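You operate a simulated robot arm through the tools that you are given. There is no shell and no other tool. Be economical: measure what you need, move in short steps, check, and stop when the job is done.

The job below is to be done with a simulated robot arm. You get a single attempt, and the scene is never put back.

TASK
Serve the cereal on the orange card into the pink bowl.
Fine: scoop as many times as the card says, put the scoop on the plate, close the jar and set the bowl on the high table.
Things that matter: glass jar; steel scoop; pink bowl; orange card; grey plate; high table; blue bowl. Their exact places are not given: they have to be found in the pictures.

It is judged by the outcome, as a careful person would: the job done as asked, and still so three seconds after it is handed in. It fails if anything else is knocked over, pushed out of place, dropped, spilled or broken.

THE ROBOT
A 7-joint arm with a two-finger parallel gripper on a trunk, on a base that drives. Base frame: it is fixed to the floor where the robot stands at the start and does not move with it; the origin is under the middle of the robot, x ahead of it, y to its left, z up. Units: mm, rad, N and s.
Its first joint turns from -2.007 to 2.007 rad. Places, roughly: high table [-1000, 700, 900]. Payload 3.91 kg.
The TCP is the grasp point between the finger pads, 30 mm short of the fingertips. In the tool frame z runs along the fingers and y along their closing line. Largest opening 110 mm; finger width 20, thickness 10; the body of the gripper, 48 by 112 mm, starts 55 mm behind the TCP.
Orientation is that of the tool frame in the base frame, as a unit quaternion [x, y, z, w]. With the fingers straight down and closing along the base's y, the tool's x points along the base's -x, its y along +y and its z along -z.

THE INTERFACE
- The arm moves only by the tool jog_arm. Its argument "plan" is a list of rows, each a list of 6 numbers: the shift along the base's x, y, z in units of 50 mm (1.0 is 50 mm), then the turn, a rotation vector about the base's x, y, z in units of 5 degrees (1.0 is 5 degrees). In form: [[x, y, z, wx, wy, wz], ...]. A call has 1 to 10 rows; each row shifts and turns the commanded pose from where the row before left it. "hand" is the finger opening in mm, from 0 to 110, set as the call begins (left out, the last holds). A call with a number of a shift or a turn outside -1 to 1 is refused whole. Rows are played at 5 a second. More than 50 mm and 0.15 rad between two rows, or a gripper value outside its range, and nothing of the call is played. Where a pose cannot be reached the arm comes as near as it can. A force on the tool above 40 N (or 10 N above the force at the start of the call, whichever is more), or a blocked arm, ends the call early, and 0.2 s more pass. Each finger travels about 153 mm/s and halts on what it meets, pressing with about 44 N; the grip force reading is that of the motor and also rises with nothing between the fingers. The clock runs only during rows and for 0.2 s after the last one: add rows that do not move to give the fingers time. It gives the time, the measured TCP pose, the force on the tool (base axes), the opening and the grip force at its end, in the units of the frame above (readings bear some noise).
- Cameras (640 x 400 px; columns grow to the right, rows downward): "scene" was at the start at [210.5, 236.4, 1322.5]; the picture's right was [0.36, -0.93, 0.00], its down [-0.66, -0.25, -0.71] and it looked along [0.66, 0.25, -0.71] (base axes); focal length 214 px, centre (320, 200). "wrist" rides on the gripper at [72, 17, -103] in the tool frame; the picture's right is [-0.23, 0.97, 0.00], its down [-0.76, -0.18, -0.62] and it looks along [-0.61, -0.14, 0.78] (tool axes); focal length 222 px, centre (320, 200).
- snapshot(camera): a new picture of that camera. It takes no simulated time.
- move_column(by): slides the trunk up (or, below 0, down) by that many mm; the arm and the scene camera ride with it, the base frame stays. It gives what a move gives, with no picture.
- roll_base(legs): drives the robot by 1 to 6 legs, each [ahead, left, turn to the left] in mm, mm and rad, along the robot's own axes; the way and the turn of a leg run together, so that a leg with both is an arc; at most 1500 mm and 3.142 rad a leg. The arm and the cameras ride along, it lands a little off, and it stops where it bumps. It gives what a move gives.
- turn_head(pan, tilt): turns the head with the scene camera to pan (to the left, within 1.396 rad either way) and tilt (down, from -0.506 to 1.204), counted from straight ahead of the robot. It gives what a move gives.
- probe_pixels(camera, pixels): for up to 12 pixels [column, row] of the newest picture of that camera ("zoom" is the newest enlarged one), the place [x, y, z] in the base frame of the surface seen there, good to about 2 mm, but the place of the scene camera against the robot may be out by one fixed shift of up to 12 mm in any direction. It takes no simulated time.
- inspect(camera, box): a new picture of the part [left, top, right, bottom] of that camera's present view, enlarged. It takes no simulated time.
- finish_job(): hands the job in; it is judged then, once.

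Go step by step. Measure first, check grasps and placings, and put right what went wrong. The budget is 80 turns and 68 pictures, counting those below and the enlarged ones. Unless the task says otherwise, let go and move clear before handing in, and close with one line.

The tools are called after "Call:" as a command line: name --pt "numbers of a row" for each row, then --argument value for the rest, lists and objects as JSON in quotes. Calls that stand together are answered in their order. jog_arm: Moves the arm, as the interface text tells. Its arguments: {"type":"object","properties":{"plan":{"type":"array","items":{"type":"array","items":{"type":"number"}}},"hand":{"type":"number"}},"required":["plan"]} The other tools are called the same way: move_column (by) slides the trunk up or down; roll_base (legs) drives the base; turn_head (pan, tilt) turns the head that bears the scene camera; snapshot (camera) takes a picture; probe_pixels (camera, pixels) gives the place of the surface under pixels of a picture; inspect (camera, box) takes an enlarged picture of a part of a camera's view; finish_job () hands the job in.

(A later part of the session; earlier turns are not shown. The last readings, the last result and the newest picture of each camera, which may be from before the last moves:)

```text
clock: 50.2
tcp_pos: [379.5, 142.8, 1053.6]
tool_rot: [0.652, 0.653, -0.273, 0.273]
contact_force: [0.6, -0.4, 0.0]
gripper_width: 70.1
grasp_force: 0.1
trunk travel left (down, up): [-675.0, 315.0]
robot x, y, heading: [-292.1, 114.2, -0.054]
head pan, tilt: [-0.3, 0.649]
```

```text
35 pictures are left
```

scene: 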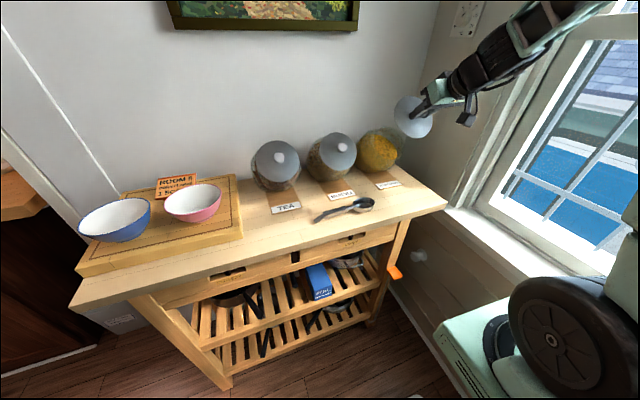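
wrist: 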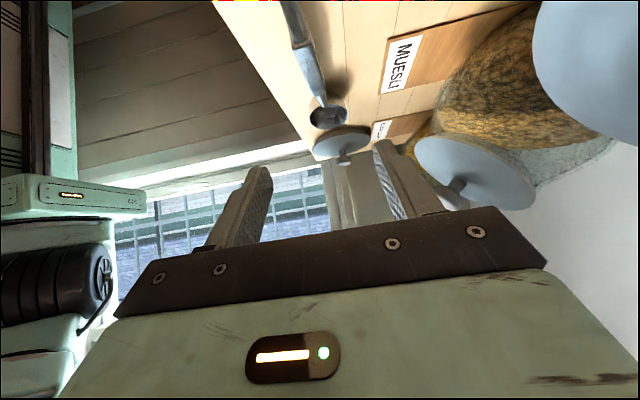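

The orientation is right. I'll descend onto the handle.

Call:
jog_arm --pt "0 -0.25 -0.6 0 0 0" --pt "0 -0.25 -0.6 0 0 0" --pt "-0.02 -0.25 -0.6 0 0 0" --pt "0 -0.2 -0.4 0 0 0" --pt "0 0 0 0 0 0"

Call:
snapshot --camera "wrist"

Call:
inspect --camera "scene" --box '[280, 140, 400, 240]'

```text
clock: 51.4
tcp_pos: [377.8, 95.1, 942.6]
tool_rot: [0.652, 0.653, -0.272, 0.273]
contact_force: [-0.4, -0.2, 0.0]
gripper_width: 69.9
grasp_force: 0.1
trunk travel left (down, up): [-675.0, 315.0]
robot x, y, heading: [-288.2, 108.7, -0.057]
head pan, tilt: [-0.3, 0.649]
```

```text
34 pictures are left
```

wrist: 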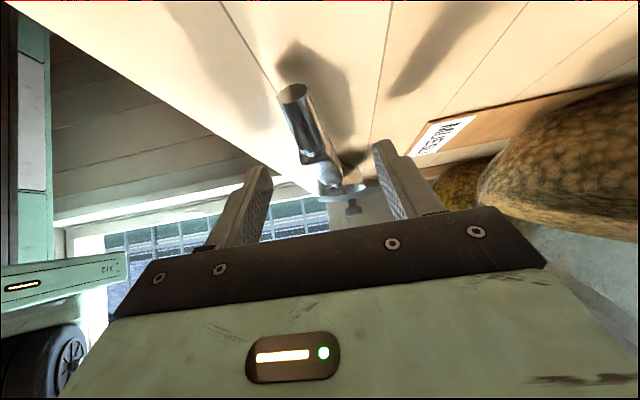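

```text
4.00 times, centred on (340, 190) of scene
```

zoom: 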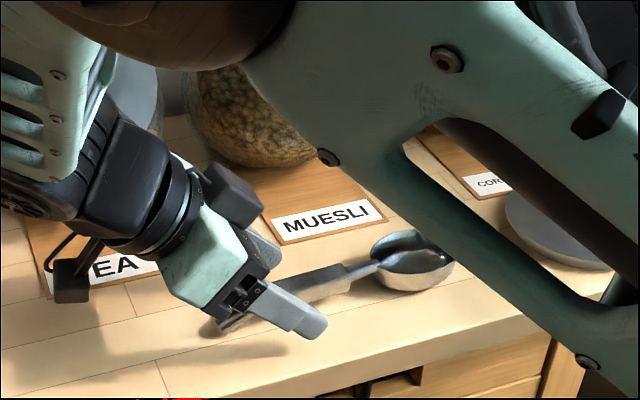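

The handle is between the fingers. I'll go down 9 mm and close.

Call:
jog_arm --pt "0 0 -0.1 0 0 0" --pt "0 0 -0.08 0 0 0" --pt "0 0 0 0 0 0"

Call:
jog_arm --pt "0 0 0 0 0 0" --pt "0 0 0 0 0 0" --pt "0 0 0 0 0 0" --pt "0 0 0 0 0 0" --hand 5

Call:
jog_arm --pt "0 0 0.2 0 0 0" --pt "0 0 0.4 0 0 0" --pt "0 0 0.4 0 0 0" --pt "0 0 0 0 0 0"

Call:
inspect --camera "scene" --box '[280, 140, 400, 240]'

```text
clock: 52.2
tcp_pos: [378.0, 94.7, 933.5]
tool_rot: [0.652, 0.653, -0.272, 0.273]
contact_force: [-0.8, 0.4, 0.4]
gripper_width: 70.2
grasp_force: 0.0
trunk travel left (down, up): [-675.0, 315.0]
robot x, y, heading: [-292.0, 116.1, -0.058]
head pan, tilt: [-0.3, 0.649]
```

```text
clock: 53.2
tcp_pos: [377.9, 94.4, 934.2]
tool_rot: [0.652, 0.653, -0.273, 0.273]
contact_force: [-0.2, -0.4, 0.5]
gripper_width: 17.5
grasp_force: 25.1
trunk travel left (down, up): [-675.0, 315.0]
robot x, y, heading: [-293.6, 114.3, -0.052]
head pan, tilt: [-0.3, 0.649]
```

```text
clock: 54.2
tcp_pos: [377.8, 94.4, 986.7]
tool_rot: [0.652, 0.653, -0.272, 0.272]
contact_force: [0.4, -0.2, -0.7]
gripper_width: 17.6
grasp_force: 24.9
trunk travel left (down, up): [-675.0, 315.0]
robot x, y, heading: [-293.8, 111.7, -0.053]
head pan, tilt: [-0.3, 0.649]
```

```text
4.00 times, centred on (340, 190) of scene
```

zoom: 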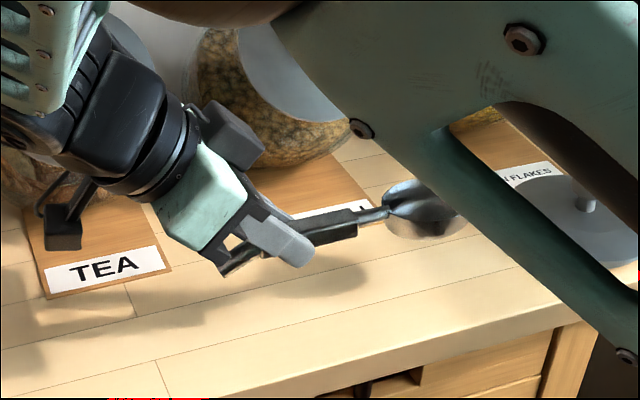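

The scoop is held level. I'll raise it high, then yaw +90° so the bowl points at the jar wall, moving right over the corn flakes.

Call:
jog_arm --pt "0 0 1 0 0 0" --pt "-0.1 0 0.9 0 0 0" --pt "-0.1 0 0.9 0 0 0" --pt "-0.1 0 0.9 0 0 0" --pt "-0.3 0 0.5 0 0 0"

Call:
jog_arm --pt "-0.03 -0.32 0 0 0 1" --pt "-0.03 -0.32 0 0 0 1" --pt "-0.03 -0.32 0 0 0 1" --pt "-0.03 -0.32 0 0 0 1" --pt "-0.03 -0.32 0 0 0 1" --pt "-0.03 -0.32 0 0 0 1" --pt "-0.03 -0.32 0 0 0 1" --pt "-0.03 -0.32 0 0 0 1" --pt "-0.03 -0.32 0 0 0 1"

Call:
jog_arm --pt "-0.03 -0.32 0 0 0 1" --pt "-0.03 -0.32 0 0 0 1" --pt "-0.03 -0.32 0 0 0 1" --pt "-0.03 -0.32 0 0 0 1" --pt "-0.03 -0.32 0 0 0 1" --pt "-0.03 -0.32 0 0 0 1" --pt "-0.03 -0.32 0 0 0 1" --pt "-0.03 -0.32 0 0 0 1" --pt "-0.03 -0.32 0 0 0 1"

Call:
snapshot --camera "wrist"

Call:
inspect --camera "scene" --box '[300, 60, 480, 200]'

```text
clock: 55.4
tcp_pos: [351.5, 97.0, 1190.2]
tool_rot: [0.651, 0.653, -0.272, 0.273]
contact_force: [1.1, -0.5, -0.3]
gripper_width: 17.5
grasp_force: 25.0
trunk travel left (down, up): [-675.0, 315.0]
robot x, y, heading: [-293.5, 111.7, -0.058]
head pan, tilt: [-0.3, 0.649]
```

```text
clock: 57.4
tcp_pos: [333.0, -48.7, 1195.5]
tool_rot: [0.352, 0.853, -0.147, 0.356]
contact_force: [0.2, -0.3, -0.8]
gripper_width: 17.4
grasp_force: 25.3
trunk travel left (down, up): [-675.0, 315.0]
robot x, y, heading: [-293.2, 110.7, -0.053]
head pan, tilt: [-0.3, 0.649]
```

```text
clock: 59.4
tcp_pos: [320.6, -193.5, 1194.2]
tool_rot: [0.0, 0.923, 0.001, 0.385]
contact_force: [0.3, 0.3, -0.4]
gripper_width: 17.4
grasp_force: 24.8
trunk travel left (down, up): [-675.0, 315.0]
robot x, y, heading: [-290.6, 113.2, -0.056]
head pan, tilt: [-0.3, 0.649]
```

```text
31 pictures are left
```

wrist: 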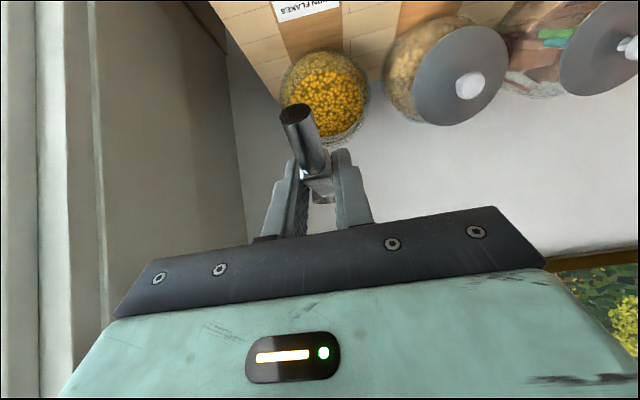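

```text
2.86 times, centred on (390, 130) of scene
```

zoom: 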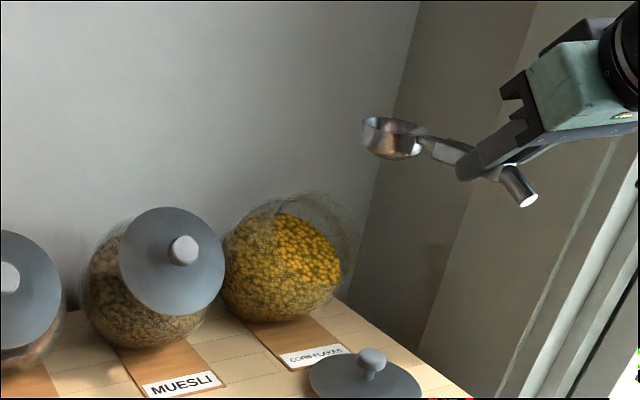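

The scoop points at the jar. I'll probe the cereal surface and mouth rim.

Call:
probe_pixels --camera "wrist" --pixels '[[325, 60], [325, 75], [325, 95], [335, 115], [335, 130], [300, 85], [345, 85], [355, 100], [325, 52], [290, 75], [367, 90], [330, 140]]'

Call:
probe_pixels --camera "zoom" --pixels '[[280, 215], [300, 230], [310, 250], [320, 270], [330, 280], [335, 225], [355, 235], [345, 270], [300, 200], [270, 260], [250, 220], [322, 192]]'

Call:
inspect --camera "wrist" --box '[250, 30, 400, 150]'

```text
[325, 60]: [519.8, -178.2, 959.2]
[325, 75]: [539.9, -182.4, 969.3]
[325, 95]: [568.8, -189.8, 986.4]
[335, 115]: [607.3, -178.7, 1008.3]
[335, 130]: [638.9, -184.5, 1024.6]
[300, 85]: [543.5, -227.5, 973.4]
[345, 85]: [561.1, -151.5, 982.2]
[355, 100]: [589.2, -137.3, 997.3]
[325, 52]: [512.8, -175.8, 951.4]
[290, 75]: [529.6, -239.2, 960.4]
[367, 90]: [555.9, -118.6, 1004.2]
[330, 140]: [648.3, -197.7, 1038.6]
```

```text
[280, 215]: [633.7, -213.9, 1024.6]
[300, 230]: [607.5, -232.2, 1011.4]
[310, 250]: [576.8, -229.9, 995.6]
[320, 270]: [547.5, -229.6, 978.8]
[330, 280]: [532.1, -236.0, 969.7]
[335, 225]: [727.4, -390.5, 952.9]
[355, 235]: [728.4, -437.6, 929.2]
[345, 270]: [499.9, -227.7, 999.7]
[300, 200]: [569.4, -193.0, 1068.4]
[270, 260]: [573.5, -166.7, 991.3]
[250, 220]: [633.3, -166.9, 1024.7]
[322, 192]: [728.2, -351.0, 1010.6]
```

```text
3.33 times, centred on (325, 90) of wrist
```

zoom: 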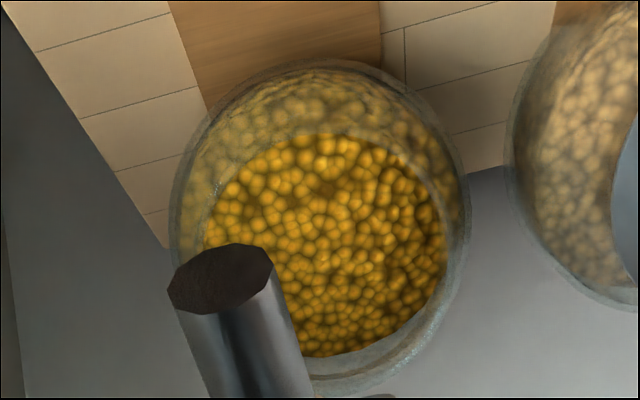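

The cereal surface slopes from (520,959) up to (639,1025), and the mouth centre is ≈(521,-191,1048). Before entering, I'll check the bowl position relative to the TCP.

Call:
inspect --camera "scene" --box '[390, 80, 470, 130]'

Call:
probe_pixels --camera "zoom" --pixels '[[100, 130], [215, 150], [150, 120], [165, 160], [120, 200], [190, 190], [165, 210], [260, 180], [300, 200], [490, 280], [170, 145], [240, 165]]'

```text
8.00 times, centred on (430, 105) of scene
```

zoom: 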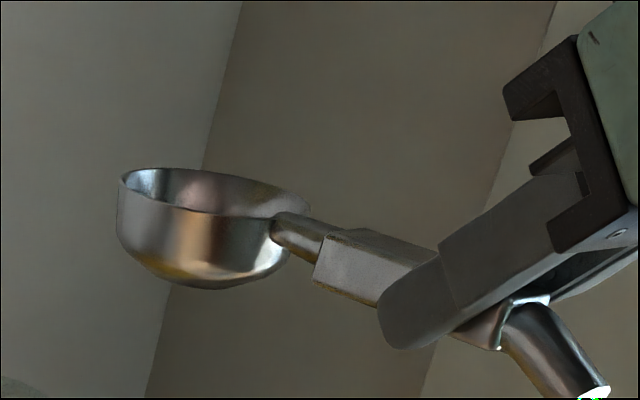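

```text
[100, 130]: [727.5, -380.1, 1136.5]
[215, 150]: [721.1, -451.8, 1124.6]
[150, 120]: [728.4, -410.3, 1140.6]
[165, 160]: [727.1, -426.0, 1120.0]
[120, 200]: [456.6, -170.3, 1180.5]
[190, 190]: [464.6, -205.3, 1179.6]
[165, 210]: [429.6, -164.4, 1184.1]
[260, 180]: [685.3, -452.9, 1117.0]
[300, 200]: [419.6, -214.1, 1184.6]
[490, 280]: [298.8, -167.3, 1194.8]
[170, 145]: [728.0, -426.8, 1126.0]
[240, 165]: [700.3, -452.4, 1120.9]
```

The bowl centre is 127 mm ahead of and 11 mm below the TCP, radius ≈30, laterally aligned. I'll pitch the scoop down 40° outside the mouth.

Call:
jog_arm --pt "0.166 0.006 -0.0375 0 1 0" --pt "0.166 0.006 -0.0375 0 1 0" --pt "0.166 0.006 -0.0375 0 1 0" --pt "0.166 0.006 -0.0375 0 1 0" --pt "0.166 0.006 -0.0375 0 1 0" --pt "0.166 0.006 -0.0375 0 1 0" --pt "0.166 0.006 -0.0375 0 1 0" --pt "0.166 0.006 -0.0375 0 1 0" --pt "0 0 0 0 0 0"

Call:
inspect --camera "scene" --box '[330, 60, 470, 180]'

```text
clock: 61.4
tcp_pos: [387.9, -190.2, 1177.7]
tool_rot: [-0.001, 0.999, 0.0, 0.046]
contact_force: [-0.5, 0.6, -0.5]
gripper_width: 17.4
grasp_force: 24.6
trunk travel left (down, up): [-675.0, 315.0]
robot x, y, heading: [-292.0, 110.5, -0.055]
head pan, tilt: [-0.3, 0.649]
```

```text
3.33 times, centred on (400, 120) of scene
```

zoom: 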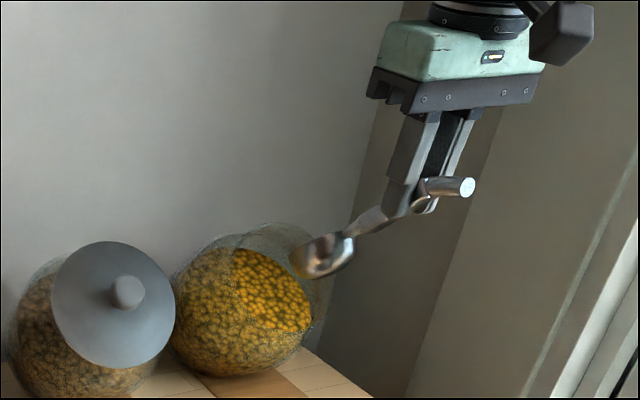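

It is aligned in front of the mouth. I'll insert into the cereal.

Call:
jog_arm --pt "0.31 0 -0.37 0 0 0" --pt "0.31 0 -0.37 0 0 0" --pt "0.31 0 -0.37 0 0 0" --pt "0 0 0 0 0 0"

Call:
jog_arm --pt "0.2 0 -0.25 0 0 0" --pt "0.2 0 -0.25 0 0 0" --pt "0.2 0 -0.25 0 0 0" --pt "0 0 0 0 0 0"

Call:
inspect --camera "scene" --box '[330, 80, 450, 180]'

```text
clock: 62.4
tcp_pos: [436.2, -191.0, 1119.7]
tool_rot: [0.0, 0.999, 0.0, 0.047]
contact_force: [0.0, 0.2, -1.6]
gripper_width: 17.4
grasp_force: 25.5
trunk travel left (down, up): [-675.0, 315.0]
robot x, y, heading: [-293.8, 117.5, -0.058]
head pan, tilt: [-0.3, 0.649]
```

```text
clock: 63.4
tcp_pos: [464.9, -193.1, 1085.2]
tool_rot: [0.0, 0.999, 0.0, 0.048]
contact_force: [-0.1, 0.1, -0.2]
gripper_width: 17.4
grasp_force: 24.8
trunk travel left (down, up): [-675.0, 315.0]
robot x, y, heading: [-290.6, 109.9, -0.051]
head pan, tilt: [-0.3, 0.649]
```

```text
4.00 times, centred on (390, 130) of scene
```

zoom: 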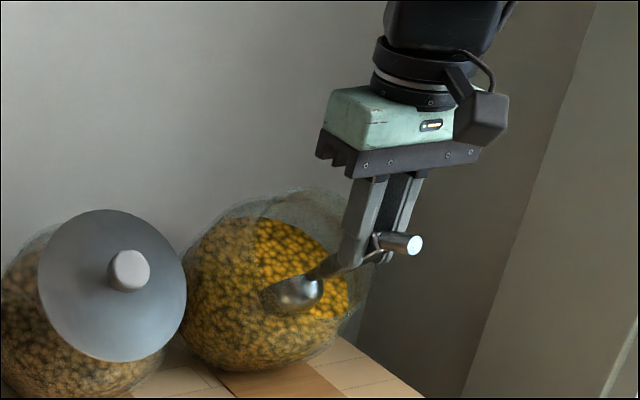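

The bowl is in the cereal with no side force. I'll push a little deeper, then sweep forward while levelling the scoop.

Call:
jog_arm --pt "0.15 0.02 -0.23 0 0 0" --pt "0.15 0 -0.23 0 0 0" --pt "-0.043 0 -0.06 0 -1 0" --pt "-0.043 0 -0.06 0 -1 0" --pt "0 0 0 0 0 0"

Call:
jog_arm --pt "-0.151 0 -0.012 0 -1 0" --pt "-0.151 0 -0.012 0 -1 0" --pt "-0.176 0 -0.029 0 -1 0" --pt "-0.176 0 -0.029 0 -1 0" --pt "-0.178 0 -0.049 0 -1 0" --pt "-0.178 0 -0.049 0 -1 0" --pt "0 0 0 0 0 0"

Call:
inspect --camera "scene" --box '[330, 80, 450, 180]'

```text
clock: 64.6
tcp_pos: [475.8, -189.5, 1055.7]
tool_rot: [-0.001, 0.991, 0.0, 0.134]
contact_force: [-0.1, 0.0, -0.9]
gripper_width: 17.3
grasp_force: 25.6
trunk travel left (down, up): [-675.0, 315.0]
robot x, y, heading: [-290.7, 112.5, -0.055]
head pan, tilt: [-0.3, 0.649]
```

```text
clock: 66.2
tcp_pos: [424.6, -191.1, 1046.9]
tool_rot: [-0.001, 0.923, 0.0, 0.386]
contact_force: [0.2, -0.9, -0.3]
gripper_width: 17.4
grasp_force: 24.5
trunk travel left (down, up): [-675.0, 315.0]
robot x, y, heading: [-293.4, 115.2, -0.057]
head pan, tilt: [-0.3, 0.649]
```

```text
4.00 times, centred on (390, 130) of scene
```

zoom: 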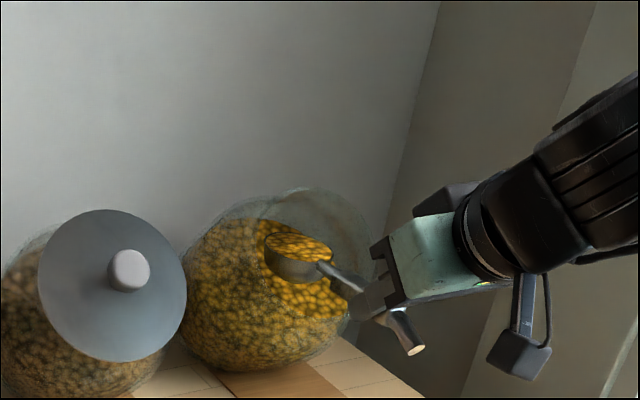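

The scoop came up full. I'll take it out slowly along the mouth axis, keeping it level.

Call:
jog_arm --pt "-0.2 0 0.18 0 0 0" --pt "-0.2 0 0.18 0 0 0" --pt "-0.2 0 0.19 0 0 0" --pt "-0.2 0 0.19 0 0 0" --pt "-0.2 0 0.2 0 0 0" --pt "-0.2 0 0.2 0 0 0" --pt "-0.2 0 0.25 0 0 0" --pt "-0.15 0 0.3 0 0 0" --pt "-0.1 0 0.3 0 0 0" --pt "0 0 0.2 0 0 0"

Call:
inspect --camera "scene" --box '[330, 70, 470, 190]'

```text
clock: 68.4
tcp_pos: [341.7, -188.8, 1150.7]
tool_rot: [-0.002, 0.923, 0.002, 0.384]
contact_force: [0.0, 0.6, -1.1]
gripper_width: 17.7
grasp_force: 24.6
out of reach, approached as far as the arm can: row 10
trunk travel left (down, up): [-675.0, 315.0]
robot x, y, heading: [-297.0, 110.5, -0.053]
head pan, tilt: [-0.3, 0.649]
```

```text
3.33 times, centred on (400, 130) of scene
```

zoom: 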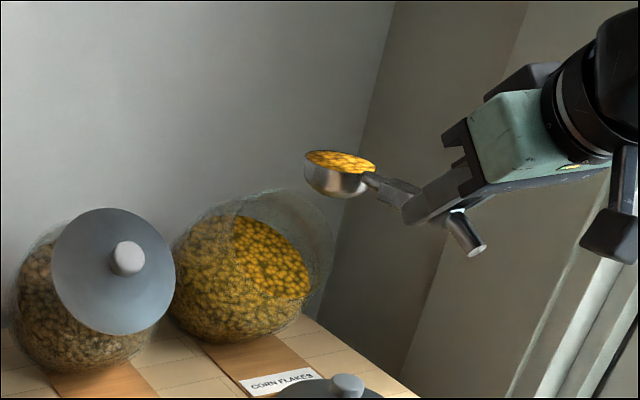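

A full scoop and nothing spilled. I'll carry it left slowly, above the jars.

Call:
jog_arm --pt "0.1 0.2 0 0 0 0" --pt "0.1 0.4 0 0 0 0" --pt "0.05 0.6 0 0 0 0" --pt "0 0.7 0 0 0 0" --pt "0 0.7 0 0 0 0" --pt "0 0.7 0 0 0 0" --pt "0 0.7 0 0 0 0" --pt "0 0.7 0 0 0 0" --pt "0 0.6 0 0 0 0" --pt "0 0.5 0 0 0 0"

Call:
jog_arm --pt "0 0.5 0 0 0 0" --pt "0 0.6 0 0 0 0" --pt "0 0.7 0 0 0 0" --pt "0 0.7 0 0 0 0" --pt "0 0.7 0 0 0 0" --pt "0 0.7 0 0 0 0" --pt "0 0.7 0 0 0 0" --pt "0 0.6 0 0 0 0" --pt "0 0.5 0 0 0 0" --pt "0 0.4 0 0 0 0"

Call:
snapshot --camera "wrist"

Call:
snapshot --camera "scene"

```text
clock: 70.6
tcp_pos: [354.7, 98.8, 1147.4]
tool_rot: [0.0, 0.922, 0.0, 0.387]
contact_force: [0.0, -0.7, -1.0]
gripper_width: 17.3
grasp_force: 24.8
trunk travel left (down, up): [-675.0, 315.0]
robot x, y, heading: [-292.3, 111.6, -0.055]
head pan, tilt: [-0.3, 0.649]
```

```text
clock: 72.8
tcp_pos: [316.7, 357.0, 1180.0]
tool_rot: [0.0, 0.923, 0.001, 0.385]
contact_force: [-0.5, 0.1, -1.5]
gripper_width: 17.3
grasp_force: 25.7
out of reach, approached as far as the arm can: row 7, 8, 9, 10
trunk travel left (down, up): [-675.0, 315.0]
robot x, y, heading: [-293.1, 113.7, -0.058]
head pan, tilt: [-0.3, 0.649]
```

```text
23 pictures are left
```

wrist: 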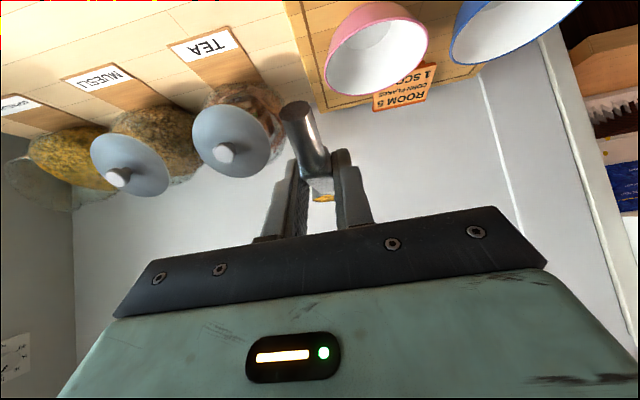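

```text
22 pictures are left
```

scene: 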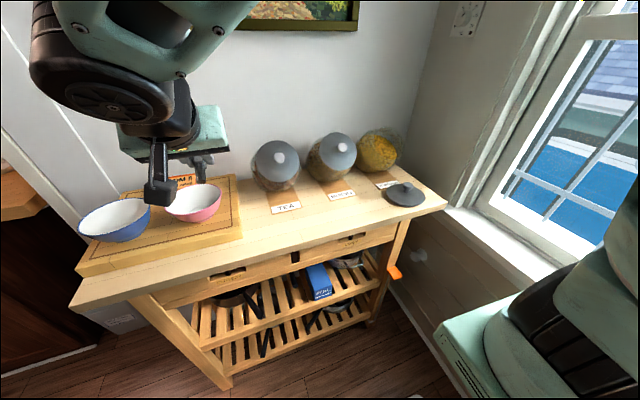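

The arm is at its reach limit here (TCP at (317,357)), so I'll bring it back right and shift the base left instead.

Call:
jog_arm --pt "0 -0.3 0 0 0 0" --pt "0 -0.4 0 0 0 0" --pt "0 -0.5 0 0 0 0" --pt "0 -0.6 0 0 0 0" --pt "0 -0.6 0 0 0 0" --pt "0 -0.6 0 0 0 0" --pt "0 -0.5 0 0 0 0" --pt "0 -0.4 0 0 0 0" --pt "0 -0.3 0 0 0 0" --pt "0 0 0 0 0 0"

Call:
roll_base --legs '[[0, 290, 0.055]]'

Call:
snapshot --camera "wrist"

Call:
snapshot --camera "scene"

```text
clock: 75.0
tcp_pos: [316.5, 146.0, 1179.2]
tool_rot: [-0.001, 0.923, 0.0, 0.385]
contact_force: [-0.6, 0.2, -1.4]
gripper_width: 17.5
grasp_force: 24.6
trunk travel left (down, up): [-675.0, 315.0]
robot x, y, heading: [-294.9, 116.2, -0.055]
head pan, tilt: [-0.3, 0.649]
```

```text
clock: 77.0
tcp_pos: [322.2, 477.5, 1178.5]
tool_rot: [-0.028, 0.922, 0.012, 0.385]
contact_force: [0.6, -0.3, -0.2]
gripper_width: 17.6
grasp_force: 25.1
trunk travel left (down, up): [-675.0, 315.0]
robot x, y, heading: [-288.2, 404.6, 0.003]
head pan, tilt: [-0.3, 0.649]
```

```text
21 pictures are left
```

wrist: 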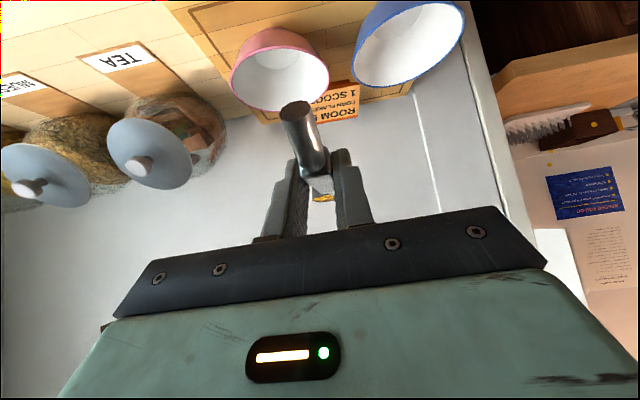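

```text
20 pictures are left
```

scene: 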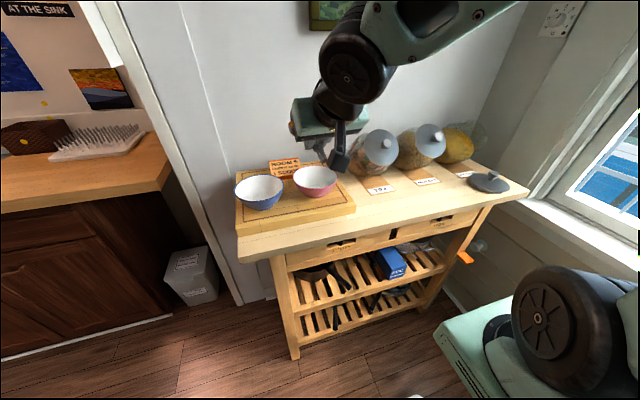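

I'll measure the pink bowl's rim from the wrist picture.

Call:
probe_pixels --camera "wrist" --pixels '[[233, 70], [327, 82], [275, 30], [265, 109], [305, 45], [285, 75], [240, 42], [315, 105], [255, 32], [232, 92], [360, 70], [400, 85]]'

Call:
probe_pixels --camera "scene" --pixels '[[295, 178], [336, 178], [315, 166], [315, 188], [318, 178], [252, 190]]'

```text
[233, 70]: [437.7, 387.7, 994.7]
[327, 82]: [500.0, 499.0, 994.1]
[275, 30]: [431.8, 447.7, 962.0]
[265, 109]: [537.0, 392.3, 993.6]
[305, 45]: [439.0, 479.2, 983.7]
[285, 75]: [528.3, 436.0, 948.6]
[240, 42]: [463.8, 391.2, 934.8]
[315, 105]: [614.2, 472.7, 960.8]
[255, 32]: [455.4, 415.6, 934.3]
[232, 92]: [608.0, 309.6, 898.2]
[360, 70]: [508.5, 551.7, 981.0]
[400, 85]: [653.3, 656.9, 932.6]
```

```text
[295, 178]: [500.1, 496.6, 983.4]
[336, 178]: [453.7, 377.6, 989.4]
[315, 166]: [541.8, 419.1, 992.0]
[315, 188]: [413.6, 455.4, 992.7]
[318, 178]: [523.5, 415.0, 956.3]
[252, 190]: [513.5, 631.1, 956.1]
```

Pink bowl centre is ≈(485,434), R≈66, rim z 994. I'll bring the scoop over it and down.

Call:
jog_arm --pt "0.2 -0.18 -0.2 0 0 0" --pt "0.2 -0.18 -0.4 0 0 0" --pt "0.2 -0.18 -0.4 0 0 0" --pt "0.12 -0.18 -0.4 0 0 0" --pt "0 0 -0.4 0 0 0" --pt "0 0 -0.4 0 0 0" --pt "0 0 -0.34 0 0 0" --pt "0 0 0 0 0 0"

Call:
inspect --camera "scene" --box '[230, 80, 400, 230]'

```text
clock: 78.8
tcp_pos: [356.4, 440.9, 1053.3]
tool_rot: [-0.029, 0.922, 0.012, 0.386]
contact_force: [-0.2, -0.2, -0.4]
gripper_width: 17.3
grasp_force: 25.0
trunk travel left (down, up): [-675.0, 315.0]
robot x, y, heading: [-285.2, 408.0, 0.002]
head pan, tilt: [-0.3, 0.649]
```

```text
2.67 times, centred on (315, 155) of scene
```

zoom: 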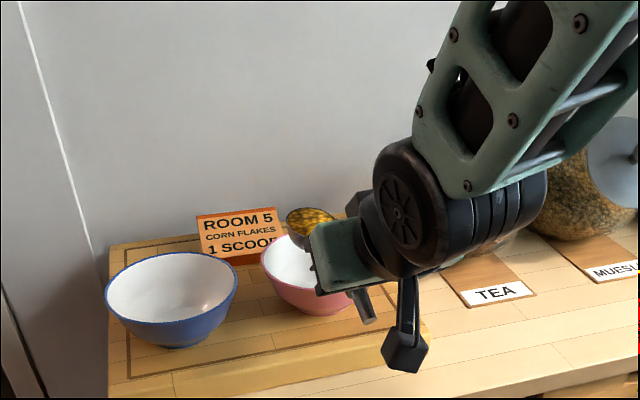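

The scoop is above the bowl. I'll roll it to pour, the first 60°.

Call:
jog_arm --pt "0 -0.01 0 1 0 0" --pt "0 -0.01 0 1 0 0" --pt "0 -0.01 0 1 0 0" --pt "0 -0.01 0 1 0 0" --pt "0 -0.01 -0.01 1 0 0" --pt "0 -0.01 -0.01 1 0 0" --pt "0 -0.01 -0.01 1 0 0" --pt "0 0 -0.02 1 0 0" --pt "0 0 -0.02 1 0 0" --pt "0 0 -0.02 1 0 0"

Call:
jog_arm --pt "0 0 -0.02 1 0 0" --pt "0 0 -0.02 1 0 0" --pt "0 0 -0.02 1 0 0" --pt "0 0 -0.02 1 0 0" --pt "0 0 -0.02 1 0 0" --pt "0 0 -0.02 1 0 0" --pt "0 0 -0.02 1 0 0" --pt "0 0 -0.02 1 0 0" --pt "0 0 -0.02 1 0 0"

Call:
inspect --camera "scene" --box '[230, 80, 400, 230]'

```text
clock: 81.0
tcp_pos: [347.6, 449.7, 1095.1]
tool_rot: [0.139, 0.831, 0.4, 0.36]
contact_force: [-1.1, 0.3, -1.1]
gripper_width: 17.3
grasp_force: 24.9
out of reach, approached as far as the arm can: row 6, 7, 8, 9, 10
trunk travel left (down, up): [-675.0, 315.0]
robot x, y, heading: [-284.2, 407.9, 0.008]
head pan, tilt: [-0.3, 0.649]
```

```text
clock: 83.0
tcp_pos: [347.8, 481.0, 1199.1]
tool_rot: [0.266, 0.615, 0.687, 0.28]
contact_force: [-0.2, 0.3, -0.4]
gripper_width: 17.5
grasp_force: 25.0
out of reach, approached as far as the arm can: row 1, 2, 3, 4, 5, 6, 7, 8, 9
trunk travel left (down, up): [-675.0, 315.0]
robot x, y, heading: [-290.0, 407.5, 0.002]
head pan, tilt: [-0.3, 0.649]
```

```text
2.67 times, centred on (315, 155) of scene
```

zoom: 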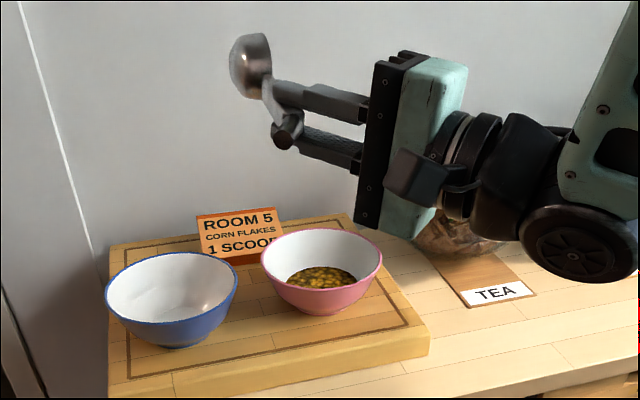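

The cereal landed in the pink bowl. I'll check the scoop is empty with the wrist camera.

Call:
snapshot --camera "wrist"

```text
17 pictures are left
```

wrist: 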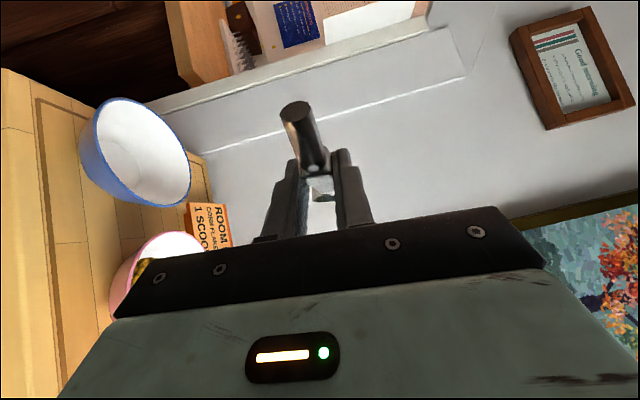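

The scoop looks empty and nothing spilled. I'll roll it back level, then drive toward the high table to lay it on the plate.

Call:
jog_arm --pt "0 0 0 -1 0 0" --pt "0 0 0 -1 0 0" --pt "0 0 0 -1 0 0" --pt "0 0 0 -1 0 0" --pt "0 0 0 -1 0 0" --pt "0 0 0 -1 0 0" --pt "0 0 0 -1 0 0" --pt "0 0 0 -1 0 0" --pt "0 0 0 -1 0 0" --pt "0 0 0 -1 0 0"

Call:
jog_arm --pt "0 0 0 -1 0 0" --pt "0 0 0 -1 0 0" --pt "0 0 0 -1 0 0" --pt "0 0 0 -1 0 0" --pt "0 0 0 -1 0 0" --pt "0 0 0 -1 0 0" --pt "0 0 0 -1 0 0" --pt "0 0 0 -1 0 0" --pt "0 0 0 -1 0 0"

Call:
roll_base --legs '[[0, 0, 0.9], [10, -200, 0], [0, 0, 1.1]]'

```text
clock: 85.2
tcp_pos: [347.4, 481.9, 1199.4]
tool_rot: [0.121, 0.848, 0.362, 0.367]
contact_force: [0.4, 0.0, 0.2]
gripper_width: 17.4
grasp_force: 24.9
trunk travel left (down, up): [-675.0, 315.0]
robot x, y, heading: [-283.1, 408.6, 0.0]
head pan, tilt: [-0.3, 0.649]
```

```text
clock: 87.2
tcp_pos: [373.9, 441.0, 1176.7]
tool_rot: [-0.033, 0.922, 0.018, 0.386]
contact_force: [0.1, 0.7, -0.4]
gripper_width: 17.2
grasp_force: 24.9
out of reach, approached as far as the arm can: row 7, 8, 9
trunk travel left (down, up): [-675.0, 315.0]
robot x, y, heading: [-288.1, 407.7, 0.005]
head pan, tilt: [-0.3, 0.649]
```

```text
clock: 88.8
tcp_pos: [324.1, 670.8, 1174.6]
tool_rot: [-0.193, 0.903, 0.085, 0.376]
contact_force: [-0.7, -0.1, -0.3]
gripper_width: 17.4
grasp_force: 25.2
trunk travel left (down, up): [-675.0, 315.0]
robot x, y, heading: [-280.5, 412.6, 0.354]
head pan, tilt: [-0.3, 0.649]
stopped in leg 1: the robot was blocked; the commanded pose is now the measured one
```

The base was blocked at heading 0.35. I'll look for the cause before moving more.

Call:
turn_head --pan 0.35 --tilt 0.6

Call:
snapshot --camera "scene"

```text
clock: 89.8
tcp_pos: [325.0, 670.1, 1174.5]
tool_rot: [-0.193, 0.902, 0.084, 0.376]
contact_force: [0.5, -0.8, -0.2]
gripper_width: 17.4
grasp_force: 25.2
trunk travel left (down, up): [-675.0, 315.0]
robot x, y, heading: [-279.3, 411.6, 0.355]
head pan, tilt: [0.351, 0.6]
```

```text
16 pictures are left
```

scene: 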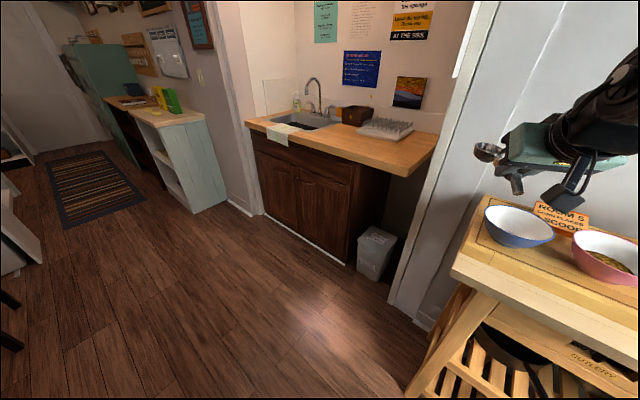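

The front is clear, so the rear must have met the high table. I'll move to the earlier proven turning spot (-149,340), then turn.

Call:
roll_base --legs '[[98, -113, 0], [0, 0, 1.2]]'

Call:
roll_base --legs '[[0, 0, 1.0]]'

```text
clock: 94.2
tcp_pos: [-173.1, 999.1, 1174.4]
tool_rot: [0.669, -0.635, -0.283, -0.263]
contact_force: [0.1, 0.4, 0.0]
gripper_width: 17.3
grasp_force: 25.0
trunk travel left (down, up): [-675.0, 315.0]
robot x, y, heading: [-150.2, 343.9, 1.561]
head pan, tilt: [0.351, 0.6]
```

```text
clock: 97.0
tcp_pos: [-702.7, 697.5, 1175.3]
tool_rot: [0.887, -0.253, -0.372, -0.101]
contact_force: [-0.5, -0.6, -0.8]
gripper_width: 17.2
grasp_force: 25.0
trunk travel left (down, up): [-675.0, 315.0]
robot x, y, heading: [-150.0, 340.8, 2.524]
head pan, tilt: [0.351, 0.6]
```

The coffee machine is near the next part of the sweep, so I'll shift 150 mm in -y first, then finish the turn.

Call:
roll_base --legs '[[-87, 122, 0], [0, 0, 0.56]]'

Call:
turn_head --pan 0.0 --tilt 0.7

Call:
snapshot --camera "scene"

```text
clock: 100.0
tcp_pos: [-808.3, 197.5, 1174.6]
tool_rot: [0.923, 0.005, -0.386, 0.006]
contact_force: [0.7, 0.8, -1.6]
gripper_width: 17.3
grasp_force: 24.8
trunk travel left (down, up): [-675.0, 315.0]
robot x, y, heading: [-149.0, 190.2, 3.087]
head pan, tilt: [0.351, 0.6]
```

```text
clock: 100.8
tcp_pos: [-808.1, 198.0, 1175.1]
tool_rot: [0.922, 0.005, -0.386, 0.007]
contact_force: [0.3, 0.3, -0.1]
gripper_width: 17.5
grasp_force: 24.9
trunk travel left (down, up): [-675.0, 315.0]
robot x, y, heading: [-148.1, 192.4, 3.081]
head pan, tilt: [0.0, 0.7]
```

```text
15 pictures are left
```

scene: 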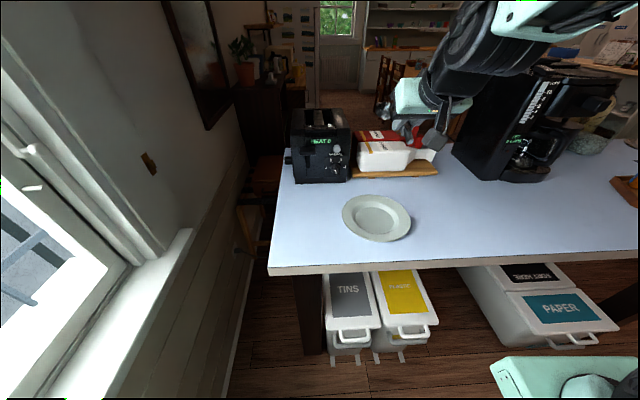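

I'll measure the plate from this view.

Call:
probe_pixels --camera "scene" --pixels '[[376, 217], [344, 215], [410, 217], [372, 194], [382, 240], [355, 210], [398, 218], [376, 204], [376, 230], [420, 268], [436, 166], [320, 175]]'

Call:
roll_base --legs '[[-60, 0, 0]]'

Call:
jog_arm --pt "0.3 -0.1 -0.2 0 0 0" --pt "0.3 -0.1 -0.2 0 0 0" --pt "0.3 -0.1 -0.2 0 0 0" --pt "0.3 -0.1 -0.3 0 0 0"

```text
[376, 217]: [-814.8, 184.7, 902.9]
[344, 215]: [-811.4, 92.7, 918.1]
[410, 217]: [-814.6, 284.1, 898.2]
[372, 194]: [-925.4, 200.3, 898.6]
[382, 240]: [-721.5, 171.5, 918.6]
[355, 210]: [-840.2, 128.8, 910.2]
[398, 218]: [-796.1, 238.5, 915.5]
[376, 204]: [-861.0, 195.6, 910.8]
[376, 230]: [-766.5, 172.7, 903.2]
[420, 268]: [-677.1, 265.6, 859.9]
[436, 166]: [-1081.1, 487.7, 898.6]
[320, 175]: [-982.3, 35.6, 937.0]
```

```text
clock: 101.8
tcp_pos: [-749.4, 194.2, 1175.5]
tool_rot: [0.923, 0.004, -0.386, 0.006]
contact_force: [-0.1, -1.3, -1.3]
gripper_width: 17.5
grasp_force: 25.3
trunk travel left (down, up): [-675.0, 315.0]
robot x, y, heading: [-89.4, 188.0, 3.086]
head pan, tilt: [0.0, 0.7]
```

```text
clock: 102.8
tcp_pos: [-694.0, 187.9, 1122.9]
tool_rot: [0.923, 0.004, -0.385, 0.008]
contact_force: [0.4, 0.7, -0.5]
gripper_width: 17.2
grasp_force: 25.1
out of reach, approached as far as the arm can: row 2, 3
trunk travel left (down, up): [-675.0, 315.0]
robot x, y, heading: [-90.5, 189.2, 3.089]
head pan, tilt: [0.0, 0.7]
```

Plate centre is ≈(-808,179) and its floor is 903, so the TCP should end at about (-680,180,938). I'll descend in steps.

Call:
jog_arm --pt "0.1 -0.05 -0.5 0 0 0" --pt "0.1 -0.05 -0.5 0 0 0" --pt "0.1 -0.05 -0.5 0 0 0" --pt "0 0 -0.5 0 0 0" --pt "0 0 -0.3 0 0 0" --pt "0 0 0 0 0 0"

Call:
snapshot --camera "wrist"

Call:
inspect --camera "scene" --box '[300, 120, 480, 260]'

```text
clock: 104.2
tcp_pos: [-682.7, 175.2, 1019.1]
tool_rot: [0.923, 0.005, -0.384, 0.005]
contact_force: [-0.2, -0.4, -0.4]
gripper_width: 17.4
grasp_force: 25.2
out of reach, approached as far as the arm can: row 4, 5
trunk travel left (down, up): [-675.0, 315.0]
robot x, y, heading: [-86.3, 188.2, 3.081]
head pan, tilt: [0.0, 0.7]
```

```text
14 pictures are left
```

wrist: 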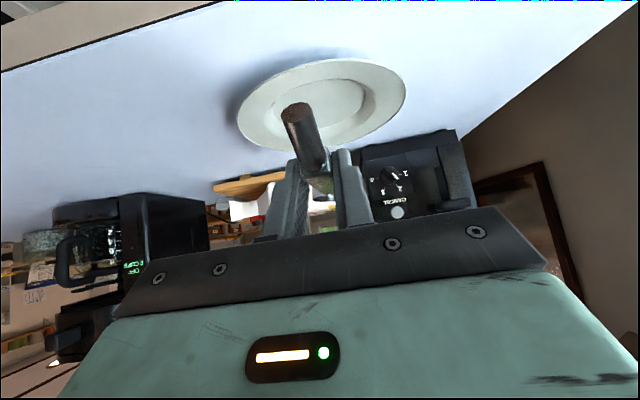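

```text
2.86 times, centred on (390, 190) of scene
```

zoom: 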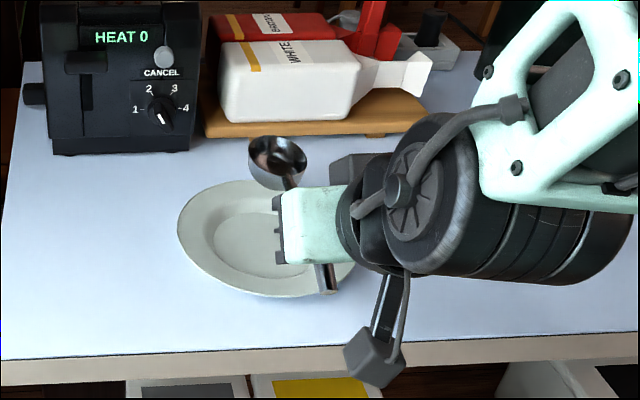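

The scoop is empty and the arm's low limit is reached here, so I'll use the trunk to lower. First I'll probe the plate from the wrist.

Call:
probe_pixels --camera "wrist" --pixels '[[405, 92], [238, 120], [330, 60], [300, 148], [265, 80], [385, 125], [350, 85], [345, 140], [285, 95]]'

Call:
move_column --by -60

```text
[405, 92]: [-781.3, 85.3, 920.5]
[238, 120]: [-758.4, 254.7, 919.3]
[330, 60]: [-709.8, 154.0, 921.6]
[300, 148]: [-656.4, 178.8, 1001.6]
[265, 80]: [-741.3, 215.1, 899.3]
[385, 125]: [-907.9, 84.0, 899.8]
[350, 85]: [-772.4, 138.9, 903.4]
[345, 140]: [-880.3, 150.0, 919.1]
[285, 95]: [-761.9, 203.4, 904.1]
```

```text
clock: 105.2
tcp_pos: [-681.8, 176.5, 959.5]
tool_rot: [0.923, 0.004, -0.384, 0.004]
contact_force: [0.2, 1.1, -1.2]
gripper_width: 17.4
grasp_force: 24.8
trunk travel left (down, up): [-615.0, 375.0]
robot x, y, heading: [-87.5, 189.0, 3.083]
head pan, tilt: [0.0, 0.7]
```

From the wrist, the plate centre is (-796,173), R 88, so the fingers must stay outside the rim at x≈-707. I'll back off about 16 mm, then lower.

Call:
roll_base --legs '[[-16, 0, 0]]'

Call:
move_column --by -15

Call:
inspect --camera "scene" --box '[310, 130, 450, 250]'

```text
clock: 105.9
tcp_pos: [-667.5, 174.3, 959.8]
tool_rot: [0.923, 0.003, -0.385, 0.004]
contact_force: [-0.1, 0.1, -0.3]
gripper_width: 17.6
grasp_force: 25.4
trunk travel left (down, up): [-615.0, 375.0]
robot x, y, heading: [-73.6, 187.9, 3.084]
head pan, tilt: [0.0, 0.7]
```

```text
clock: 106.6
tcp_pos: [-667.3, 174.1, 943.3]
tool_rot: [0.923, 0.004, -0.385, 0.004]
contact_force: [-0.8, -0.7, 1.1]
gripper_width: 17.4
grasp_force: 25.2
trunk travel left (down, up): [-600.0, 390.0]
robot x, y, heading: [-73.8, 186.6, 3.082]
head pan, tilt: [0.0, 0.7]
```

```text
3.33 times, centred on (380, 190) of scene
```

zoom: 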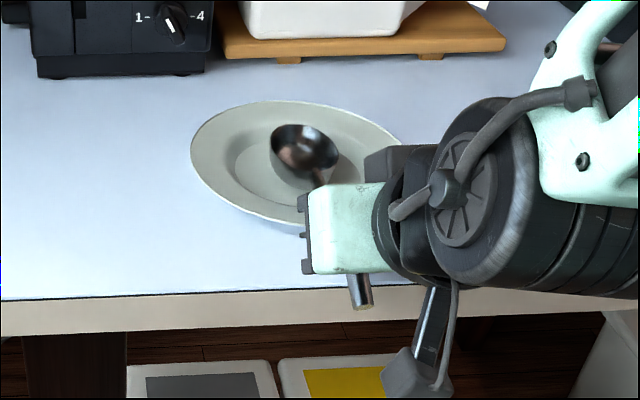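

The scoop bowl is over the plate centre. I'll lower the last few mm while watching the force.

Call:
move_column --by -4

Call:
move_column --by -2

```text
clock: 107.1
tcp_pos: [-666.5, 174.1, 940.0]
tool_rot: [0.922, 0.004, -0.386, 0.005]
contact_force: [-1.0, -0.7, 3.6]
gripper_width: 17.6
grasp_force: 24.8
trunk travel left (down, up): [-596.0, 394.0]
robot x, y, heading: [-72.3, 190.4, 3.084]
head pan, tilt: [0.0, 0.7]
```

```text
clock: 107.6
tcp_pos: [-665.3, 174.6, 937.6]
tool_rot: [0.923, 0.004, -0.385, 0.004]
contact_force: [2.9, 0.5, 10.4]
gripper_width: 17.5
grasp_force: 24.5
trunk travel left (down, up): [-594.0, 396.0]
robot x, y, heading: [-74.8, 184.4, 3.082]
head pan, tilt: [0.0, 0.7]
```

It is resting (10 N). I'll release, then rise straight up with the trunk.

Call:
jog_arm --pt "0 0 0 0 0 0" --pt "0 0 0 0 0 0" --pt "0 0 0 0 0 0" --pt "0 0 0 0 0 0" --hand 50

Call:
move_column --by 160

Call:
inspect --camera "scene" --box '[310, 160, 450, 290]'

```text
clock: 108.6
tcp_pos: [-666.6, 174.5, 938.3]
tool_rot: [0.923, 0.004, -0.385, 0.004]
contact_force: [0.1, -0.2, 0.1]
gripper_width: 49.9
grasp_force: 0.0
trunk travel left (down, up): [-594.0, 396.0]
robot x, y, heading: [-72.8, 188.2, 3.087]
head pan, tilt: [0.0, 0.7]
```

```text
clock: 110.5
tcp_pos: [-667.0, 174.9, 1098.4]
tool_rot: [0.923, 0.004, -0.384, 0.004]
contact_force: [0.4, -0.8, -0.1]
gripper_width: 50.1
grasp_force: 0.0
trunk travel left (down, up): [-754.0, 236.0]
robot x, y, heading: [-75.3, 185.7, 3.082]
head pan, tilt: [0.0, 0.7]
```

```text
3.08 times, centred on (380, 225) of scene
```

zoom: 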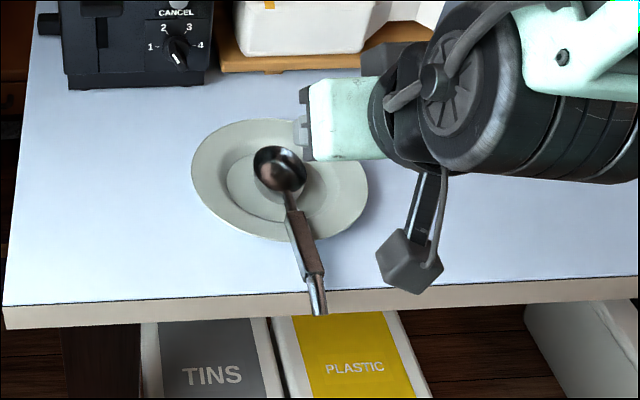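

The scoop lies securely on the plate. I'll drive back to the trolley by the same route.

Call:
roll_base --legs '[[75, 0, 0], [0, 0, -0.56], [87, -122, 0], [0, 0, -1.0]]'

Call:
roll_base --legs '[[0, 0, -1.52]]'

```text
clock: 116.5
tcp_pos: [-179.3, 937.6, 1096.8]
tool_rot: [0.665, -0.641, -0.279, -0.265]
contact_force: [0.4, 0.2, 0.2]
gripper_width: 50.0
grasp_force: 0.1
trunk travel left (down, up): [-754.0, 236.0]
robot x, y, heading: [-146.7, 345.9, 1.545]
head pan, tilt: [0.0, 0.7]
```

```text
clock: 120.6
tcp_pos: [442.9, 404.8, 1099.3]
tool_rot: [-0.042, 0.922, 0.02, 0.384]
contact_force: [0.2, 0.3, 0.2]
gripper_width: 50.0
grasp_force: 0.1
trunk travel left (down, up): [-754.0, 236.0]
robot x, y, heading: [-144.1, 344.7, 0.027]
head pan, tilt: [0.0, 0.7]
```

Now I'll drive to the jar station used before.

Call:
roll_base --legs '[[-148, -233, 0], [0, 0, -0.083]]'

Call:
jog_arm --pt "0.1 -0.7 0 0 1 0" --pt "0.1 -0.7 0 0 1 0" --pt "0.1 -0.7 0 0 1 0" --pt "0.1 -0.7 0 0 1 0" --pt "0.1 -0.7 0 0 1 0" --pt "0.1 -0.7 0 0 1 0" --pt "0.1 -0.7 0 0 1 0" --pt "0.1 -0.7 0 0 1 0" --pt "0.1 -0.6 0 0 1 0" --hand 70

Call:
move_column --by -79

```text
clock: 123.0
tcp_pos: [304.0, 131.2, 1098.5]
tool_rot: [-0.004, 0.923, 0.004, 0.384]
contact_force: [-0.1, -0.5, 0.1]
gripper_width: 50.4
grasp_force: 0.0
trunk travel left (down, up): [-754.0, 236.0]
robot x, y, heading: [-291.1, 114.1, -0.052]
head pan, tilt: [0.0, 0.7]
```

```text
clock: 125.0
tcp_pos: [250.8, -107.0, 1181.0]
tool_rot: [-0.003, 1.0, 0.006, 0.002]
contact_force: [-0.4, 0.6, -0.5]
gripper_width: 69.8
grasp_force: 0.0
out of reach, approached as far as the arm can: row 1, 2, 3, 5, 6, 7, 8, 9
trunk travel left (down, up): [-754.0, 236.0]
robot x, y, heading: [-289.3, 116.6, -0.057]
head pan, tilt: [0.0, 0.7]
```

```text
clock: 126.2
tcp_pos: [250.2, -106.6, 1101.5]
tool_rot: [-0.002, 1.0, 0.005, 0.003]
contact_force: [-0.8, 0.4, 0.2]
gripper_width: 70.1
grasp_force: 0.1
trunk travel left (down, up): [-675.0, 315.0]
robot x, y, heading: [-287.7, 116.1, -0.057]
head pan, tilt: [0.0, 0.7]
```

Now I'll move above the lid at (390,-205) and take a wrist picture.

Call:
jog_arm --pt "0.6 -0.5 0 0 0 0" --pt "0.6 -0.5 0 0 0 0" --pt "0.6 -0.4 0 0 0 0" --pt "0.6 -0.4 0 0 0 0" --pt "0.3 -0.2 0 0 0 0" --pt "0 0 0 0 0 0"

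Call:
snapshot --camera "wrist"

```text
clock: 127.6
tcp_pos: [259.4, -116.4, 1124.5]
tool_rot: [-0.003, 1.0, 0.005, 0.002]
contact_force: [0.6, 0.2, -1.0]
gripper_width: 70.2
grasp_force: 0.1
out of reach, approached as far as the arm can: row 1, 2, 3, 4, 5
trunk travel left (down, up): [-675.0, 315.0]
robot x, y, heading: [-290.2, 117.8, -0.052]
head pan, tilt: [0.0, 0.7]
```

```text
10 pictures are left
```

wrist: 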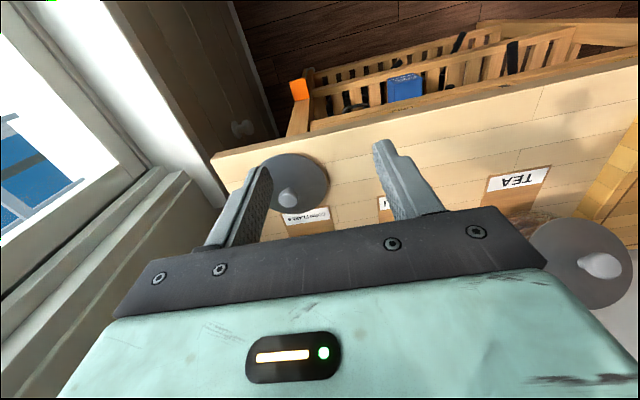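

The arm is caught near its inner reach limit. I'll raise it and move outward.

Call:
jog_arm --pt "0 0 0.8 0 0 0" --pt "0 0 0.8 0 0 0" --pt "0 0 0.8 0 0 0" --pt "0.4 -0.2 0.4 0 0 0" --pt "0.6 -0.3 0 0 0 0" --pt "0.6 -0.3 0 0 0 0"

```text
clock: 129.0
tcp_pos: [286.3, -128.3, 1265.0]
tool_rot: [-0.003, 1.0, 0.006, 0.003]
contact_force: [0.2, -0.3, -0.2]
gripper_width: 70.1
grasp_force: 0.2
out of reach, approached as far as the arm can: row 5, 6
trunk travel left (down, up): [-675.0, 315.0]
robot x, y, heading: [-291.2, 114.1, -0.055]
head pan, tilt: [0.0, 0.7]
```

It's limited in this tool-down configuration. I'll tilt the tool back to 45° as in the earlier working path, and move out.

Call:
jog_arm --pt "0 0 0 0 -1 0" --pt "0 0 0 0 -1 0" --pt "0 0 0 0 -1 0" --pt "0 0 0 0 -1 0" --pt "0 0 0 0 -1 0" --pt "0.2 0 0 0 -1 0" --pt "0.4 0 0 0 -1 0" --pt "0.4 0 -0.2 0 -1 0" --pt "0.4 0 -0.2 0 -1 0" --pt "0.5 -0.2 -0.4 0 0 0"

```text
clock: 131.2
tcp_pos: [380.0, -137.6, 1223.3]
tool_rot: [-0.004, 0.923, 0.003, 0.385]
contact_force: [-0.9, -0.5, 0.6]
gripper_width: 69.9
grasp_force: 0.1
trunk travel left (down, up): [-675.0, 315.0]
robot x, y, heading: [-288.9, 116.1, -0.056]
head pan, tilt: [0.0, 0.7]
```

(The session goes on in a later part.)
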